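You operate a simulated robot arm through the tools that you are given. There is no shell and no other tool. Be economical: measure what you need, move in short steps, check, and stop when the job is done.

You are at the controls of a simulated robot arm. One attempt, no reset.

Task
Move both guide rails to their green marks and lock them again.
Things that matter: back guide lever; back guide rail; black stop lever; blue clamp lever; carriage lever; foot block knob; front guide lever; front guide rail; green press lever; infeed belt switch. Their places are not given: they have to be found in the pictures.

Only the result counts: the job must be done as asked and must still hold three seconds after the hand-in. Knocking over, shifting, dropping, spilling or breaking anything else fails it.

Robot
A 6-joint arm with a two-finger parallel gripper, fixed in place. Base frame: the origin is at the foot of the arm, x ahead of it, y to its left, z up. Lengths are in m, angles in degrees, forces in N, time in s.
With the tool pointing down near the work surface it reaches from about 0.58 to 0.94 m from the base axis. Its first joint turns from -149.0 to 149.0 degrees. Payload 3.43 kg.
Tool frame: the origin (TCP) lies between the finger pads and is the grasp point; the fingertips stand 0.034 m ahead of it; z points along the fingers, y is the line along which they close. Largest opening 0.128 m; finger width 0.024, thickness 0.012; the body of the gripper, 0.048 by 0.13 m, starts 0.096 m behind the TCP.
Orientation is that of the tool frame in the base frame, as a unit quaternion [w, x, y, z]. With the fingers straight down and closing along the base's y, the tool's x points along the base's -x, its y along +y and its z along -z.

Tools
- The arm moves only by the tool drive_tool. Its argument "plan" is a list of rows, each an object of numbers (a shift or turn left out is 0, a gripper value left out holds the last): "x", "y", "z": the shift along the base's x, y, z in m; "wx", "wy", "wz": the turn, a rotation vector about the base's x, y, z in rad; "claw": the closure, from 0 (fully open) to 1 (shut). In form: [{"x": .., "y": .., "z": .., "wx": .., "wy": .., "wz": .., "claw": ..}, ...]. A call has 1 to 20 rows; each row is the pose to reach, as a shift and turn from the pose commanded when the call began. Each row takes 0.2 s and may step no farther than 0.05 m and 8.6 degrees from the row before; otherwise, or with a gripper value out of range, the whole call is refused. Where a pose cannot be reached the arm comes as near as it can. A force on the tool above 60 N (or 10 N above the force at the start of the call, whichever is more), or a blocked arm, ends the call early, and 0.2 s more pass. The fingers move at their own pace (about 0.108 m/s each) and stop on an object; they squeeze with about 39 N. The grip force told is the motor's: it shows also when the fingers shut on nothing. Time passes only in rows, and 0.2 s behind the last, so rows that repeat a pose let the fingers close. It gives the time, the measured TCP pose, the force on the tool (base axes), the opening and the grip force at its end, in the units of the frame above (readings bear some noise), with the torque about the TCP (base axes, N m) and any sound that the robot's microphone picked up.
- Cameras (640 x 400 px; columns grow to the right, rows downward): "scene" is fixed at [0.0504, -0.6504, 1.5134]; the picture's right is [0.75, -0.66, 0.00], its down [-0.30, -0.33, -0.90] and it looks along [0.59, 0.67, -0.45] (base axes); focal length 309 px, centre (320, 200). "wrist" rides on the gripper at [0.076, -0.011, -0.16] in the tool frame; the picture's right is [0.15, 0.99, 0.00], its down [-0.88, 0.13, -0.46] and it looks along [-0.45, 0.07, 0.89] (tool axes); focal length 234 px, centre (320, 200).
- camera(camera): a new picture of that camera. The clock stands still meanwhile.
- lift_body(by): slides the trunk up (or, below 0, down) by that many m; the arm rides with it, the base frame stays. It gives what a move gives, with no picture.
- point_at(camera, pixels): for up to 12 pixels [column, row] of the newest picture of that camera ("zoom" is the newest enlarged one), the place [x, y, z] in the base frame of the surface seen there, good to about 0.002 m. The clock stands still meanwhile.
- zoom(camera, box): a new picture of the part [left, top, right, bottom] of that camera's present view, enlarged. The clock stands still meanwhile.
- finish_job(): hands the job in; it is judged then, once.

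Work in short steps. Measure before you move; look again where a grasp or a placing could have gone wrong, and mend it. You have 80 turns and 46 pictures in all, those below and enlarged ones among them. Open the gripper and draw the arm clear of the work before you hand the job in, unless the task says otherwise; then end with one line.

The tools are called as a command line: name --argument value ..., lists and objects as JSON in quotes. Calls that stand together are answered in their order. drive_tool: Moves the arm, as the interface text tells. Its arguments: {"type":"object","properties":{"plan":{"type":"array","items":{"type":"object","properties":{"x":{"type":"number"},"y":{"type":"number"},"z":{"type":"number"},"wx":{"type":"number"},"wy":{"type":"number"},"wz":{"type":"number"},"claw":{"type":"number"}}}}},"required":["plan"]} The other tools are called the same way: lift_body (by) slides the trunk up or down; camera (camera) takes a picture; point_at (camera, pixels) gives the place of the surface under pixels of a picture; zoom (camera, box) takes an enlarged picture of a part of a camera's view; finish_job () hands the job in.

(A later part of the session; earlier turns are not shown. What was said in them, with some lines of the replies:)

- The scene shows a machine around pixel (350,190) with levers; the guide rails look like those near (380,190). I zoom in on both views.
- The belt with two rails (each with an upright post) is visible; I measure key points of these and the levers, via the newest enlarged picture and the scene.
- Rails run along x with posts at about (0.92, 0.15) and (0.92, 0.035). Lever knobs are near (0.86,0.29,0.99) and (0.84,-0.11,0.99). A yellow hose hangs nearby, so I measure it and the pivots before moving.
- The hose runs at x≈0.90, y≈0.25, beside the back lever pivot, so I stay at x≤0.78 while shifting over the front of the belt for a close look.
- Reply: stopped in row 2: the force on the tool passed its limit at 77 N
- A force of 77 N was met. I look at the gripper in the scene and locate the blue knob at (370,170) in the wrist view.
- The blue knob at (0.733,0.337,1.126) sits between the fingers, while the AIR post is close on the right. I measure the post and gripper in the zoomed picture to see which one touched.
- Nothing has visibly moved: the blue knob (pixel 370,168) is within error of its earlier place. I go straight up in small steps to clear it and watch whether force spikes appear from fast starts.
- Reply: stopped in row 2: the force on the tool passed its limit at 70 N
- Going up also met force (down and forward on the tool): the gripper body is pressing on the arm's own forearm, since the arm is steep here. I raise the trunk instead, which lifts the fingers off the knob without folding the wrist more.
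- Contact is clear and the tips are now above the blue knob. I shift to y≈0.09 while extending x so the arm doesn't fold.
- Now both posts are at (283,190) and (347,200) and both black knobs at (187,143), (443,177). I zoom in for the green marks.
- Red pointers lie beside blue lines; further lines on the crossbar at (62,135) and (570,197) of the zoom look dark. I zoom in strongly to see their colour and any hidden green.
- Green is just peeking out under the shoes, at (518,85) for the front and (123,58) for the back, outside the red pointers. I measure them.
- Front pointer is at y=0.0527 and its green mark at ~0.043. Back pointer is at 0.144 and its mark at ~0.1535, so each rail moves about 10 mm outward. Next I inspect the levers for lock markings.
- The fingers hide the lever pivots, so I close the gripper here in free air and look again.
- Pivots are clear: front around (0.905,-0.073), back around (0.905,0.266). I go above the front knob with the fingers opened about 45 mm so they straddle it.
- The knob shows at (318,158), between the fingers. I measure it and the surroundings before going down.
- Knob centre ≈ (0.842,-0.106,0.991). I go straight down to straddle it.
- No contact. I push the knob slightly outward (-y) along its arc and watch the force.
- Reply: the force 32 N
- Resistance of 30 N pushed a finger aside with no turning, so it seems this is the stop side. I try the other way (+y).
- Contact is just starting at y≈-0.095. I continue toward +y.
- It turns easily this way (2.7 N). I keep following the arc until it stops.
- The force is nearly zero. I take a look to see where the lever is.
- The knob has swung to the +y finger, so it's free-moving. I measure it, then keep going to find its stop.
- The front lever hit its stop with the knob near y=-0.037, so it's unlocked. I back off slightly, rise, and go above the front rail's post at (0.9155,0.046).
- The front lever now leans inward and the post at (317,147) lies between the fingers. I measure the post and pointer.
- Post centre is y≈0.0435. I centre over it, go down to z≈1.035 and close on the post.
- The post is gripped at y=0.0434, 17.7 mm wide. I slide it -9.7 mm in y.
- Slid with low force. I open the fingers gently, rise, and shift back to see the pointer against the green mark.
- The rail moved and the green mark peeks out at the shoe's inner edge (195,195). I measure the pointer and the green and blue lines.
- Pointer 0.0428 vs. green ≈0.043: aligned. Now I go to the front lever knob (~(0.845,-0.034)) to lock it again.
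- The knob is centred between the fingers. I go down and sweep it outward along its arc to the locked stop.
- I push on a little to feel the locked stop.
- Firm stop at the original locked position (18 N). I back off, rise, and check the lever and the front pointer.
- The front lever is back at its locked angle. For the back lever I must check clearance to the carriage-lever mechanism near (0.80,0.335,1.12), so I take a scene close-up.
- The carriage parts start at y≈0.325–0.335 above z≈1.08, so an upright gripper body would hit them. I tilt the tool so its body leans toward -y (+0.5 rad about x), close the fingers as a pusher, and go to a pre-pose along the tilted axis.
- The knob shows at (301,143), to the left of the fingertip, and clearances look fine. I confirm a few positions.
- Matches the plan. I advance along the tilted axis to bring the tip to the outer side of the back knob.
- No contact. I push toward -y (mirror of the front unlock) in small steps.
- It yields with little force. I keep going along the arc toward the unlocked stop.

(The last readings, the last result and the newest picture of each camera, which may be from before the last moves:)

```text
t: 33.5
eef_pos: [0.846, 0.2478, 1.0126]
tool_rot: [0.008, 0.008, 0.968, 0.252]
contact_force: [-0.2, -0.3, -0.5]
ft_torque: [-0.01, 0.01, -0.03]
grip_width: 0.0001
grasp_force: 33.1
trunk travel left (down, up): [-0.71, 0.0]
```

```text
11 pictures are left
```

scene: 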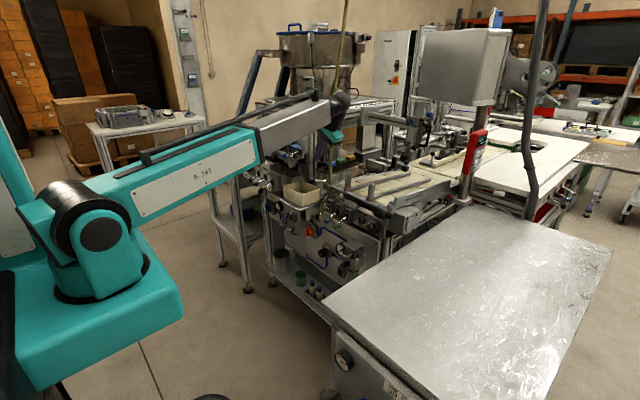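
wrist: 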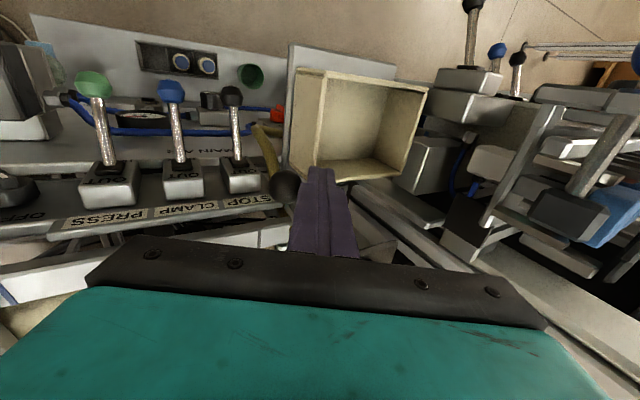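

The knob is at (284,187), left of the fingertip. I measure it and press a bit more to reach the stop.

point_at --camera "wrist" --pixels '[[284, 187], [278, 182], [266, 150]]'

drive_tool --plan '[{"y": -0.004, "x": 0.002}, {"y": -0.008, "x": 0.004}, {"y": -0.012, "x": 0.006}, {"y": -0.015, "x": 0.007}]'

```text
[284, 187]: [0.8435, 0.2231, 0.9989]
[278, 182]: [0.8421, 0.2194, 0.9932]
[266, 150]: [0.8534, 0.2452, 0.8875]
```

```text
t: 34.5
eef_pos: [0.8486, 0.2418, 1.0133]
tool_rot: [0.006, 0.005, 0.967, 0.255]
contact_force: [-16.9, 35.1, -1.0]
ft_torque: [0.68, 0.3, 0.04]
grip_width: 0.0
grasp_force: 33.2
trunk travel left (down, up): [-0.71, 0.0]
```

At the stop (35 N): back lever unlocked. I back off, rise, straighten the tool, open the fingers and go above the back post (~(0.916,0.1535)).

drive_tool --plan '[{"y": 0.01, "x": -0.004}, {"y": 0.02, "x": -0.006}, {"y": 0.02, "x": -0.006, "z": 0.03}, {"y": 0.015, "x": -0.006, "z": 0.07}, {"y": 0.0, "x": -0.006, "z": 0.1}, {"y": -0.02, "x": -0.006, "z": 0.11, "wx": -0.12}, {"y": -0.045, "x": -0.002, "z": 0.11, "wx": -0.25, "claw": 0.5}, {"y": -0.07, "x": 0.01, "z": 0.11, "wx": -0.38}, {"y": -0.085, "x": 0.03, "z": 0.11, "wx": -0.5}, {"y": -0.0855, "x": 0.055, "z": 0.105, "wx": -0.505}, {"y": -0.0855, "x": 0.067, "z": 0.1, "wx": -0.505}, {"y": -0.0855, "x": 0.067, "z": 0.1, "wx": -0.505}]'

camera --camera "wrist"

```text
t: 37.1
eef_pos: [0.9188, 0.1486, 1.1107]
tool_rot: [0.011, 0.006, 1.0, 0.003]
contact_force: [-0.6, -0.8, 0.6]
ft_torque: [-0.01, -0.02, 0.01]
grip_width: 0.0639
grasp_force: 0.1
trunk travel left (down, up): [-0.71, 0.0]
```

```text
10 pictures are left
```

wrist: 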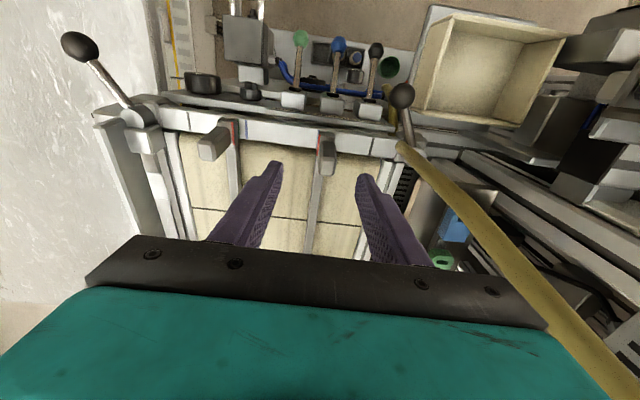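

point_at --camera "wrist" --pixels '[[326, 165], [318, 140], [320, 165], [332, 165], [326, 172], [235, 130], [402, 95], [317, 146]]'

zoom --camera "wrist" --box '[210, 105, 350, 190]'

```text
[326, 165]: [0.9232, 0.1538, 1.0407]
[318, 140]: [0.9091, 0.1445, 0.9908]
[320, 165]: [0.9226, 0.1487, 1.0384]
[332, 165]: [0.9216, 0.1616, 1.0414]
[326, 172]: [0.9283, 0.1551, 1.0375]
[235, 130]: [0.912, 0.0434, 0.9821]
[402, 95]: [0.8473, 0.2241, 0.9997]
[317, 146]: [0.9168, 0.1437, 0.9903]
```

```text
4.57 times, centred on (280, 148) of wrist
```

zoom: 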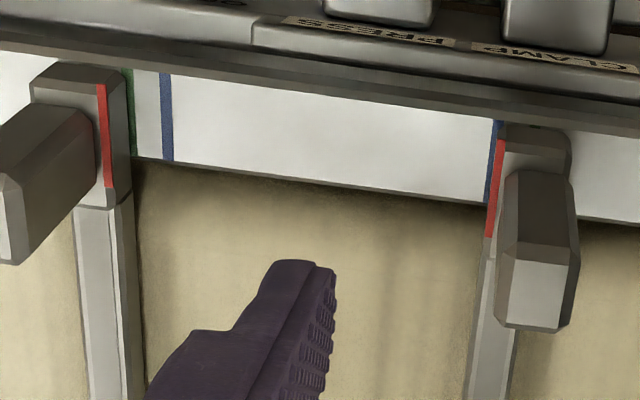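

Post centre is at y≈0.154. While here I also re-measure the front pointer and the now more visible green line.

point_at --camera "zoom" --pixels '[[102, 100], [107, 175], [127, 85], [132, 110], [134, 140], [162, 110], [172, 110], [490, 180], [497, 125], [500, 160], [492, 225]]'

drive_tool --plan '[{"y": 0.005, "x": -0.002, "z": -0.02}, {"y": 0.005, "x": -0.002, "z": -0.045}, {"y": 0.005, "x": -0.002, "z": -0.066}, {"y": 0.005, "x": -0.002, "z": -0.076}, {"y": 0.005, "x": -0.002, "z": -0.076, "claw": 0.75}, {"y": 0.005, "x": -0.002, "z": -0.076, "claw": 0.95}, {"y": 0.005, "x": -0.002, "z": -0.076, "claw": 0.95}]'

```text
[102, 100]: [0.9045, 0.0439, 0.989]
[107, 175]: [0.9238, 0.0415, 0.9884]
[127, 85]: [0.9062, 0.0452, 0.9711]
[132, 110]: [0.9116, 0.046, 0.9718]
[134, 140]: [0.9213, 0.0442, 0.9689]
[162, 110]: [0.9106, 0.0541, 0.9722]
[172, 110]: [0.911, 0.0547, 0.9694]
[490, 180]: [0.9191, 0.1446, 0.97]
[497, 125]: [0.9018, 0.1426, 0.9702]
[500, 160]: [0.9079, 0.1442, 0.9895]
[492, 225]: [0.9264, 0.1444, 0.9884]
```

```text
t: 38.7
eef_pos: [0.9176, 0.1551, 1.0371]
tool_rot: [0.011, 0.004, 1.0, 0.001]
contact_force: [-0.4, 6.3, -2.2]
ft_torque: [-1.22, -0.49, 0.98]
grip_width: 0.0177
grasp_force: 44.6
trunk travel left (down, up): [-0.71, 0.0]
```

Gripped the back post. Measurements put the marks at about y≈0.0437 and 0.1535, so I slide the back rail about +9 mm.

drive_tool --plan '[{"y": 0.003}, {"y": 0.006}, {"y": 0.009}, {"y": 0.009}, {"y": 0.009}]'

drive_tool --plan '[{"claw": 0.5}, {"claw": 0.5}, {"z": 0.02}, {"z": 0.05}, {"z": 0.08}, {"z": 0.085, "y": -0.015, "x": -0.015}, {"z": 0.085, "y": -0.05, "x": -0.02}, {"z": 0.085, "y": -0.065, "x": -0.02}, {"z": 0.085, "y": -0.065, "x": -0.02}]'

zoom --camera "wrist" --box '[250, 105, 390, 190]'

```text
t: 39.9
eef_pos: [0.917, 0.1627, 1.0365]
tool_rot: [0.009, 0.005, 1.0, 0.001]
contact_force: [-5.2, -0.6, -8.3]
ft_torque: [-1.35, -0.24, 0.89]
grip_width: 0.0177
grasp_force: 45.0
trunk travel left (down, up): [-0.71, 0.0]
```

```text
t: 41.9
eef_pos: [0.8974, 0.0966, 1.1206]
tool_rot: [0.011, 0.005, 1.0, 0.002]
contact_force: [-0.2, 0.3, 0.4]
ft_torque: [0.02, -0.01, -0.02]
grip_width: 0.0642
grasp_force: 0.0
trunk travel left (down, up): [-0.71, 0.0]
```

```text
4.57 times, centred on (320, 148) of wrist
```

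zoom: 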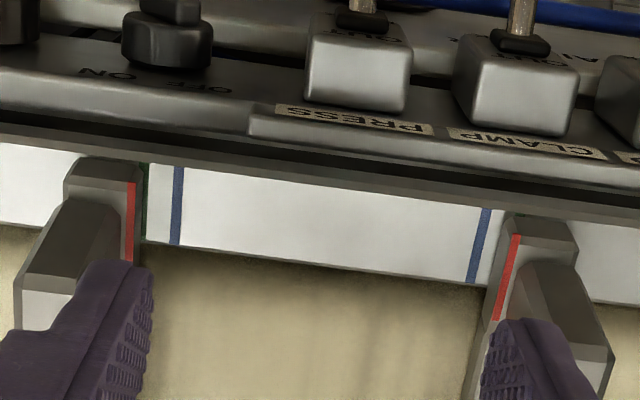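

Both pointers look near their green marks. I measure both and the blue references.

point_at --camera "zoom" --pixels '[[130, 195], [131, 240], [131, 220], [515, 245], [507, 280], [499, 312], [176, 200], [176, 230], [482, 230], [474, 265], [145, 190], [145, 215]]'

zoom --camera "wrist" --box '[260, 135, 300, 165]'

```text
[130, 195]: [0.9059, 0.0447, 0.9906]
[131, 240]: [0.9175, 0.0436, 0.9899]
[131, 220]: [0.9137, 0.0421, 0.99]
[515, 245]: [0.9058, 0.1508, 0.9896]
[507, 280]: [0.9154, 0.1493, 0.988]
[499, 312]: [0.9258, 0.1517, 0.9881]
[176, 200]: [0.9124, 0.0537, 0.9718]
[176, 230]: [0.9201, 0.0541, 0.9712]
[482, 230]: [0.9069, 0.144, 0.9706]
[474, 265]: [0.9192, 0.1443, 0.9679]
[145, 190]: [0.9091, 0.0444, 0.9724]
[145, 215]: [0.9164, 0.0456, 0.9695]
```

```text
13.33 times, centred on (280, 150) of wrist
```

zoom: 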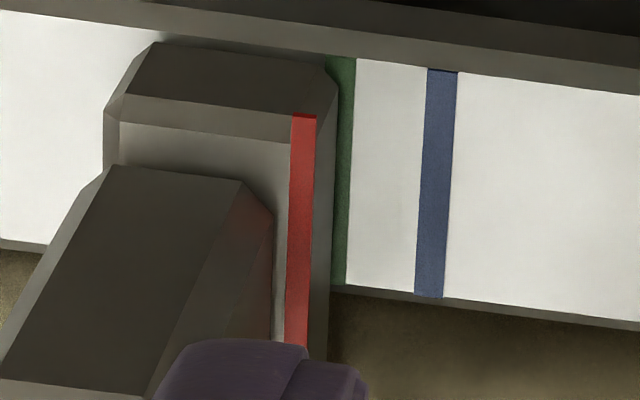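

Front: pointer within ~0.5 mm of the green line. Back pointer is at 0.1506 but needs ≈0.154, so I regrip the back post and slide another ~3.3 mm.

drive_tool --plan '[{"y": 0.03, "x": 0.01}, {"y": 0.055, "x": 0.02}, {"y": 0.0655, "x": 0.02, "z": -0.015}, {"y": 0.0655, "x": 0.02, "z": -0.045}, {"y": 0.0655, "x": 0.02, "z": -0.07}, {"y": 0.0655, "x": 0.02, "z": -0.085}, {"y": 0.0655, "x": 0.02, "z": -0.085, "claw": 0.75}, {"y": 0.0655, "x": 0.02, "z": -0.085, "claw": 0.95}, {"y": 0.0655, "x": 0.02, "z": -0.085, "claw": 0.95}]'

```text
t: 43.9
eef_pos: [0.9149, 0.1631, 1.0365]
tool_rot: [0.011, 0.005, 1.0, 0.0]
contact_force: [-2.1, -0.3, -2.2]
ft_torque: [-1.33, -0.42, 0.91]
grip_width: 0.0176
grasp_force: 44.7
trunk travel left (down, up): [-0.71, 0.0]
```

Gripped at y=0.163 with no side load. I slide +3.4 mm, release, and look from a pose nearer the back rail.

drive_tool --plan '[{"y": 0.0015}, {"y": 0.0034}, {"y": 0.0034}, {"y": 0.0034}]'

drive_tool --plan '[{"claw": 0.5}, {"claw": 0.5}, {"z": 0.02}, {"z": 0.05}, {"z": 0.08}, {"z": 0.085, "y": -0.015, "x": -0.015}, {"z": 0.085, "y": -0.05, "x": -0.02}, {"z": 0.085, "y": -0.08, "x": -0.02}, {"z": 0.085, "y": -0.08, "x": -0.02}]'

zoom --camera "wrist" --box '[340, 135, 400, 180]'

```text
t: 44.9
eef_pos: [0.9148, 0.1662, 1.0356]
tool_rot: [0.01, 0.005, 1.0, 0.002]
contact_force: [-7.7, 1.5, -8.9]
ft_torque: [-1.27, -0.94, 0.88]
grip_width: 0.0177
grasp_force: 45.5
trunk travel left (down, up): [-0.71, 0.0]
```

```text
t: 46.9
eef_pos: [0.8961, 0.0885, 1.1225]
tool_rot: [0.01, 0.005, 1.0, 0.001]
contact_force: [-0.3, 1.0, 0.1]
ft_torque: [0.04, 0.02, 0.01]
grip_width: 0.064
grasp_force: 0.1
trunk travel left (down, up): [-0.71, 0.0]
```

```text
8.89 times, centred on (370, 158) of wrist
```

zoom: 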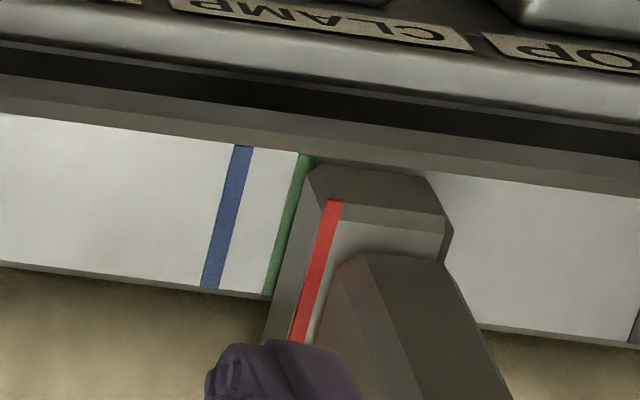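

point_at --camera "zoom" --pixels '[[332, 210], [325, 240], [315, 275], [305, 315], [235, 180], [225, 220], [215, 260], [297, 190], [288, 220], [278, 255]]'

```text
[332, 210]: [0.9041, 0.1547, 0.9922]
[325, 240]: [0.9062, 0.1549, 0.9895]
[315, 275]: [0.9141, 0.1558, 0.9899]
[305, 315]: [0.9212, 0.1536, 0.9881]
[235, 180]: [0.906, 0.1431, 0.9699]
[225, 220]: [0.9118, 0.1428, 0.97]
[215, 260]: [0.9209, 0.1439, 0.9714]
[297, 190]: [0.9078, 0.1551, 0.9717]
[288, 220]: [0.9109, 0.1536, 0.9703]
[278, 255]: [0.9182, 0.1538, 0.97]
```

By pixel geometry the back pointer coincides with its green line within about 0.5 mm. Now I lock the back lever: fingers closed, slight tilt (0.3 rad), approach on the inner side of the knob at (0.8445,0.2235).

drive_tool --plan '[{"x": -0.015, "y": 0.01, "wx": 0.08, "claw": 1}, {"x": -0.035, "y": 0.03, "wx": 0.16}, {"x": -0.05, "y": 0.06, "wx": 0.24}, {"x": -0.053, "y": 0.085, "wx": 0.3}, {"x": -0.053, "y": 0.0915, "z": -0.01, "wx": 0.3}, {"x": -0.053, "y": 0.0915, "z": -0.04, "wx": 0.3}, {"x": -0.053, "y": 0.0915, "z": -0.04, "wx": 0.3}]'

camera --camera "wrist"

point_at --camera "wrist" --pixels '[[318, 180], [350, 170], [345, 160], [355, 175], [340, 185], [370, 180]]'

```text
t: 48.5
eef_pos: [0.8439, 0.1787, 1.0827]
tool_rot: [0.01, 0.008, 0.988, 0.151]
contact_force: [-0.2, -0.3, -0.2]
ft_torque: [0.0, -0.01, 0.02]
grip_width: 0.0003
grasp_force: 32.4
trunk travel left (down, up): [-0.71, 0.0]
```

```text
5 pictures are left
```

wrist: 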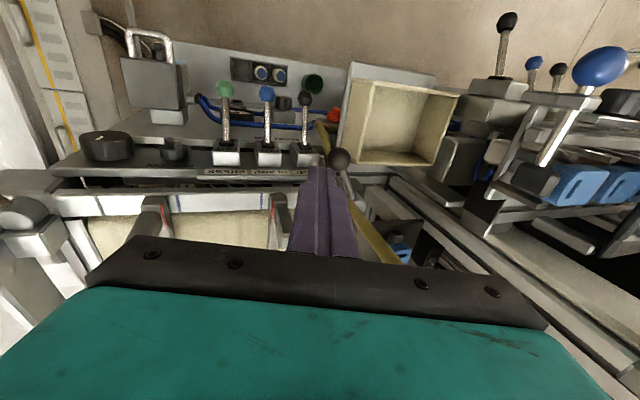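

```text
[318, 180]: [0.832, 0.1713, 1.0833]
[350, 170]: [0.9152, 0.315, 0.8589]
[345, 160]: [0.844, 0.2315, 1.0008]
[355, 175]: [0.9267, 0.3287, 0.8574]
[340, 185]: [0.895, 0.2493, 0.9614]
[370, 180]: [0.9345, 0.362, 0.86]
```

The knob at (340,158) lies just right of the tip. I go down and sweep it outward (+y) along its arc.

drive_tool --plan '[{"z": -0.025}, {"z": -0.05}, {"z": -0.068}, {"z": -0.068, "y": 0.01}, {"z": -0.068, "y": 0.02}, {"z": -0.068, "y": 0.03, "x": -0.003}, {"z": -0.068, "y": 0.04, "x": -0.006}, {"z": -0.068, "y": 0.05, "x": -0.008}, {"z": -0.068, "y": 0.06, "x": -0.008}, {"z": -0.068, "y": 0.07, "x": -0.006}, {"z": -0.068, "y": 0.08, "x": -0.003}]'

```text
t: 50.9
eef_pos: [0.8422, 0.2573, 1.0145]
tool_rot: [0.01, 0.006, 0.988, 0.151]
contact_force: [-1.2, 0.2, -1.1]
ft_torque: [-0.01, -0.01, -0.02]
grip_width: 0.0003
grasp_force: 33.2
trunk travel left (down, up): [-0.71, 0.0]
```

I push the last bit to feel the locked stop.

drive_tool --plan '[{"y": 0.004, "x": 0.001}, {"y": 0.008, "x": 0.002}, {"y": 0.011, "x": 0.003}, {"y": 0.014, "x": 0.004}]'

```text
t: 51.9
eef_pos: [0.845, 0.2712, 1.014]
tool_rot: [0.009, 0.008, 0.988, 0.151]
contact_force: [0.1, -0.4, 0.0]
ft_torque: [-0.01, -0.01, 0.03]
grip_width: 0.0001
grasp_force: 33.1
trunk travel left (down, up): [-0.71, 0.0]
```

drive_tool --plan '[{"y": 0.003}, {"y": 0.006, "x": 0.001}, {"y": 0.009, "x": 0.002}]'

```text
t: 52.7
eef_pos: [0.8464, 0.2735, 1.0131]
tool_rot: [0.009, 0.009, 0.989, 0.148]
contact_force: [-8.5, -31.1, 0.9]
ft_torque: [-0.9, 0.28, 0.06]
grip_width: 0.0
grasp_force: 32.8
trunk travel left (down, up): [-0.71, 0.0]
```

Firm stop at 31 N: the back lever is locked. I back off, rise, straighten, and move to a view over both rails.

drive_tool --plan '[{"y": -0.01, "x": -0.003}, {"y": -0.018, "x": -0.004}, {"y": -0.02, "x": -0.004, "z": 0.03}, {"y": -0.02, "x": -0.004, "z": 0.07}, {"y": -0.03, "x": -0.004, "z": 0.11}, {"y": -0.055, "z": 0.14, "wx": -0.1}, {"y": -0.09, "z": 0.16, "wx": -0.2}, {"y": -0.13, "z": 0.165, "wx": -0.3}, {"y": -0.165, "z": 0.165, "wx": -0.3}, {"y": -0.165, "z": 0.165, "wx": -0.3}]'

zoom --camera "wrist" --box '[150, 105, 470, 265]'

```text
t: 54.9
eef_pos: [0.8492, 0.1143, 1.1795]
tool_rot: [0.01, 0.005, 1.0, 0.002]
contact_force: [0.1, 0.7, -0.2]
ft_torque: [0.01, 0.02, 0.01]
grip_width: 0.0002
grasp_force: 32.8
trunk travel left (down, up): [-0.71, 0.0]
```

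```text
2.00 times, centred on (310, 185) of wrist
```

zoom: 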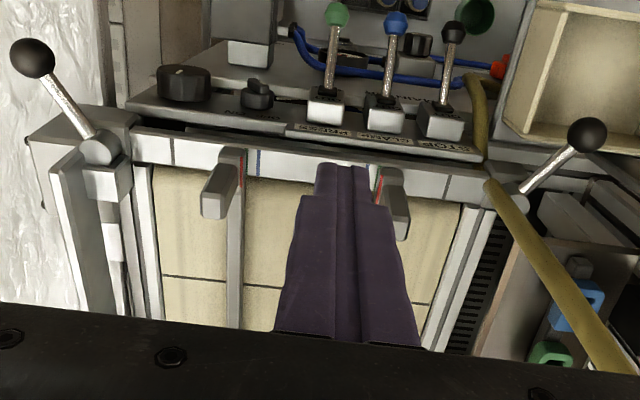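

Both levers point outward again. I verify knob and pointer positions from this picture.

point_at --camera "zoom" --pixels '[[33, 57], [587, 134], [239, 165], [239, 180], [240, 173], [379, 183], [377, 195], [258, 160], [366, 172], [397, 25]]'

drive_tool --plan '[{"claw": 0, "y": -0.01}, {"y": -0.03, "x": -0.01}, {"y": -0.03, "x": -0.01}, {"y": -0.03, "x": -0.01}]'

zoom --camera "wrist" --box '[270, 145, 380, 210]'

```text
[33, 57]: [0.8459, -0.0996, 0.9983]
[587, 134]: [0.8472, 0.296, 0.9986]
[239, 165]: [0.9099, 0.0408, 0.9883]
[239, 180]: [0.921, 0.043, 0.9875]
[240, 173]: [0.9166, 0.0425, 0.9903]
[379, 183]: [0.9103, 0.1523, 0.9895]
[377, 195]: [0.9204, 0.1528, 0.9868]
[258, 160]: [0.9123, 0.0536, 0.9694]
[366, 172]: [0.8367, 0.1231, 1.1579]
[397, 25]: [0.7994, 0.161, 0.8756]
```

```text
t: 55.9
eef_pos: [0.8384, 0.0865, 1.1794]
tool_rot: [0.01, 0.006, 1.0, 0.002]
contact_force: [-0.8, 0.1, 0.3]
ft_torque: [0.0, 0.01, 0.0]
grip_width: 0.128
grasp_force: 0.0
trunk travel left (down, up): [-0.71, 0.0]
```

```text
5.82 times, centred on (325, 178) of wrist
```

zoom: 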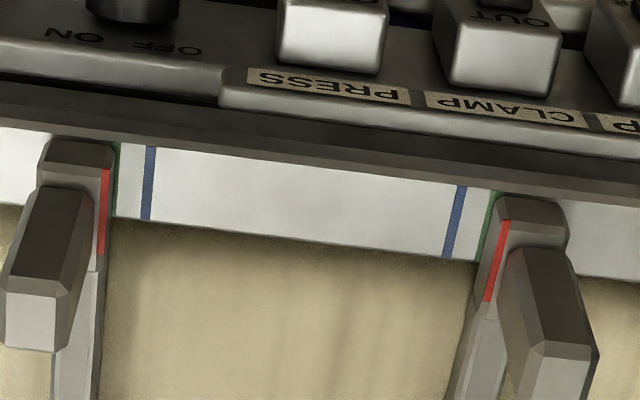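

Both red pointers sit on their green lines, and both levers are at their locked stops. The gripper is open and about 10 cm above everything, so I hand in.

finish_job

```text
The job is handed in.
```

Both guide rails are on their green marks (each pointer within about 1 mm), both guide levers are pushed back to their locked stops, and the job is handed in.
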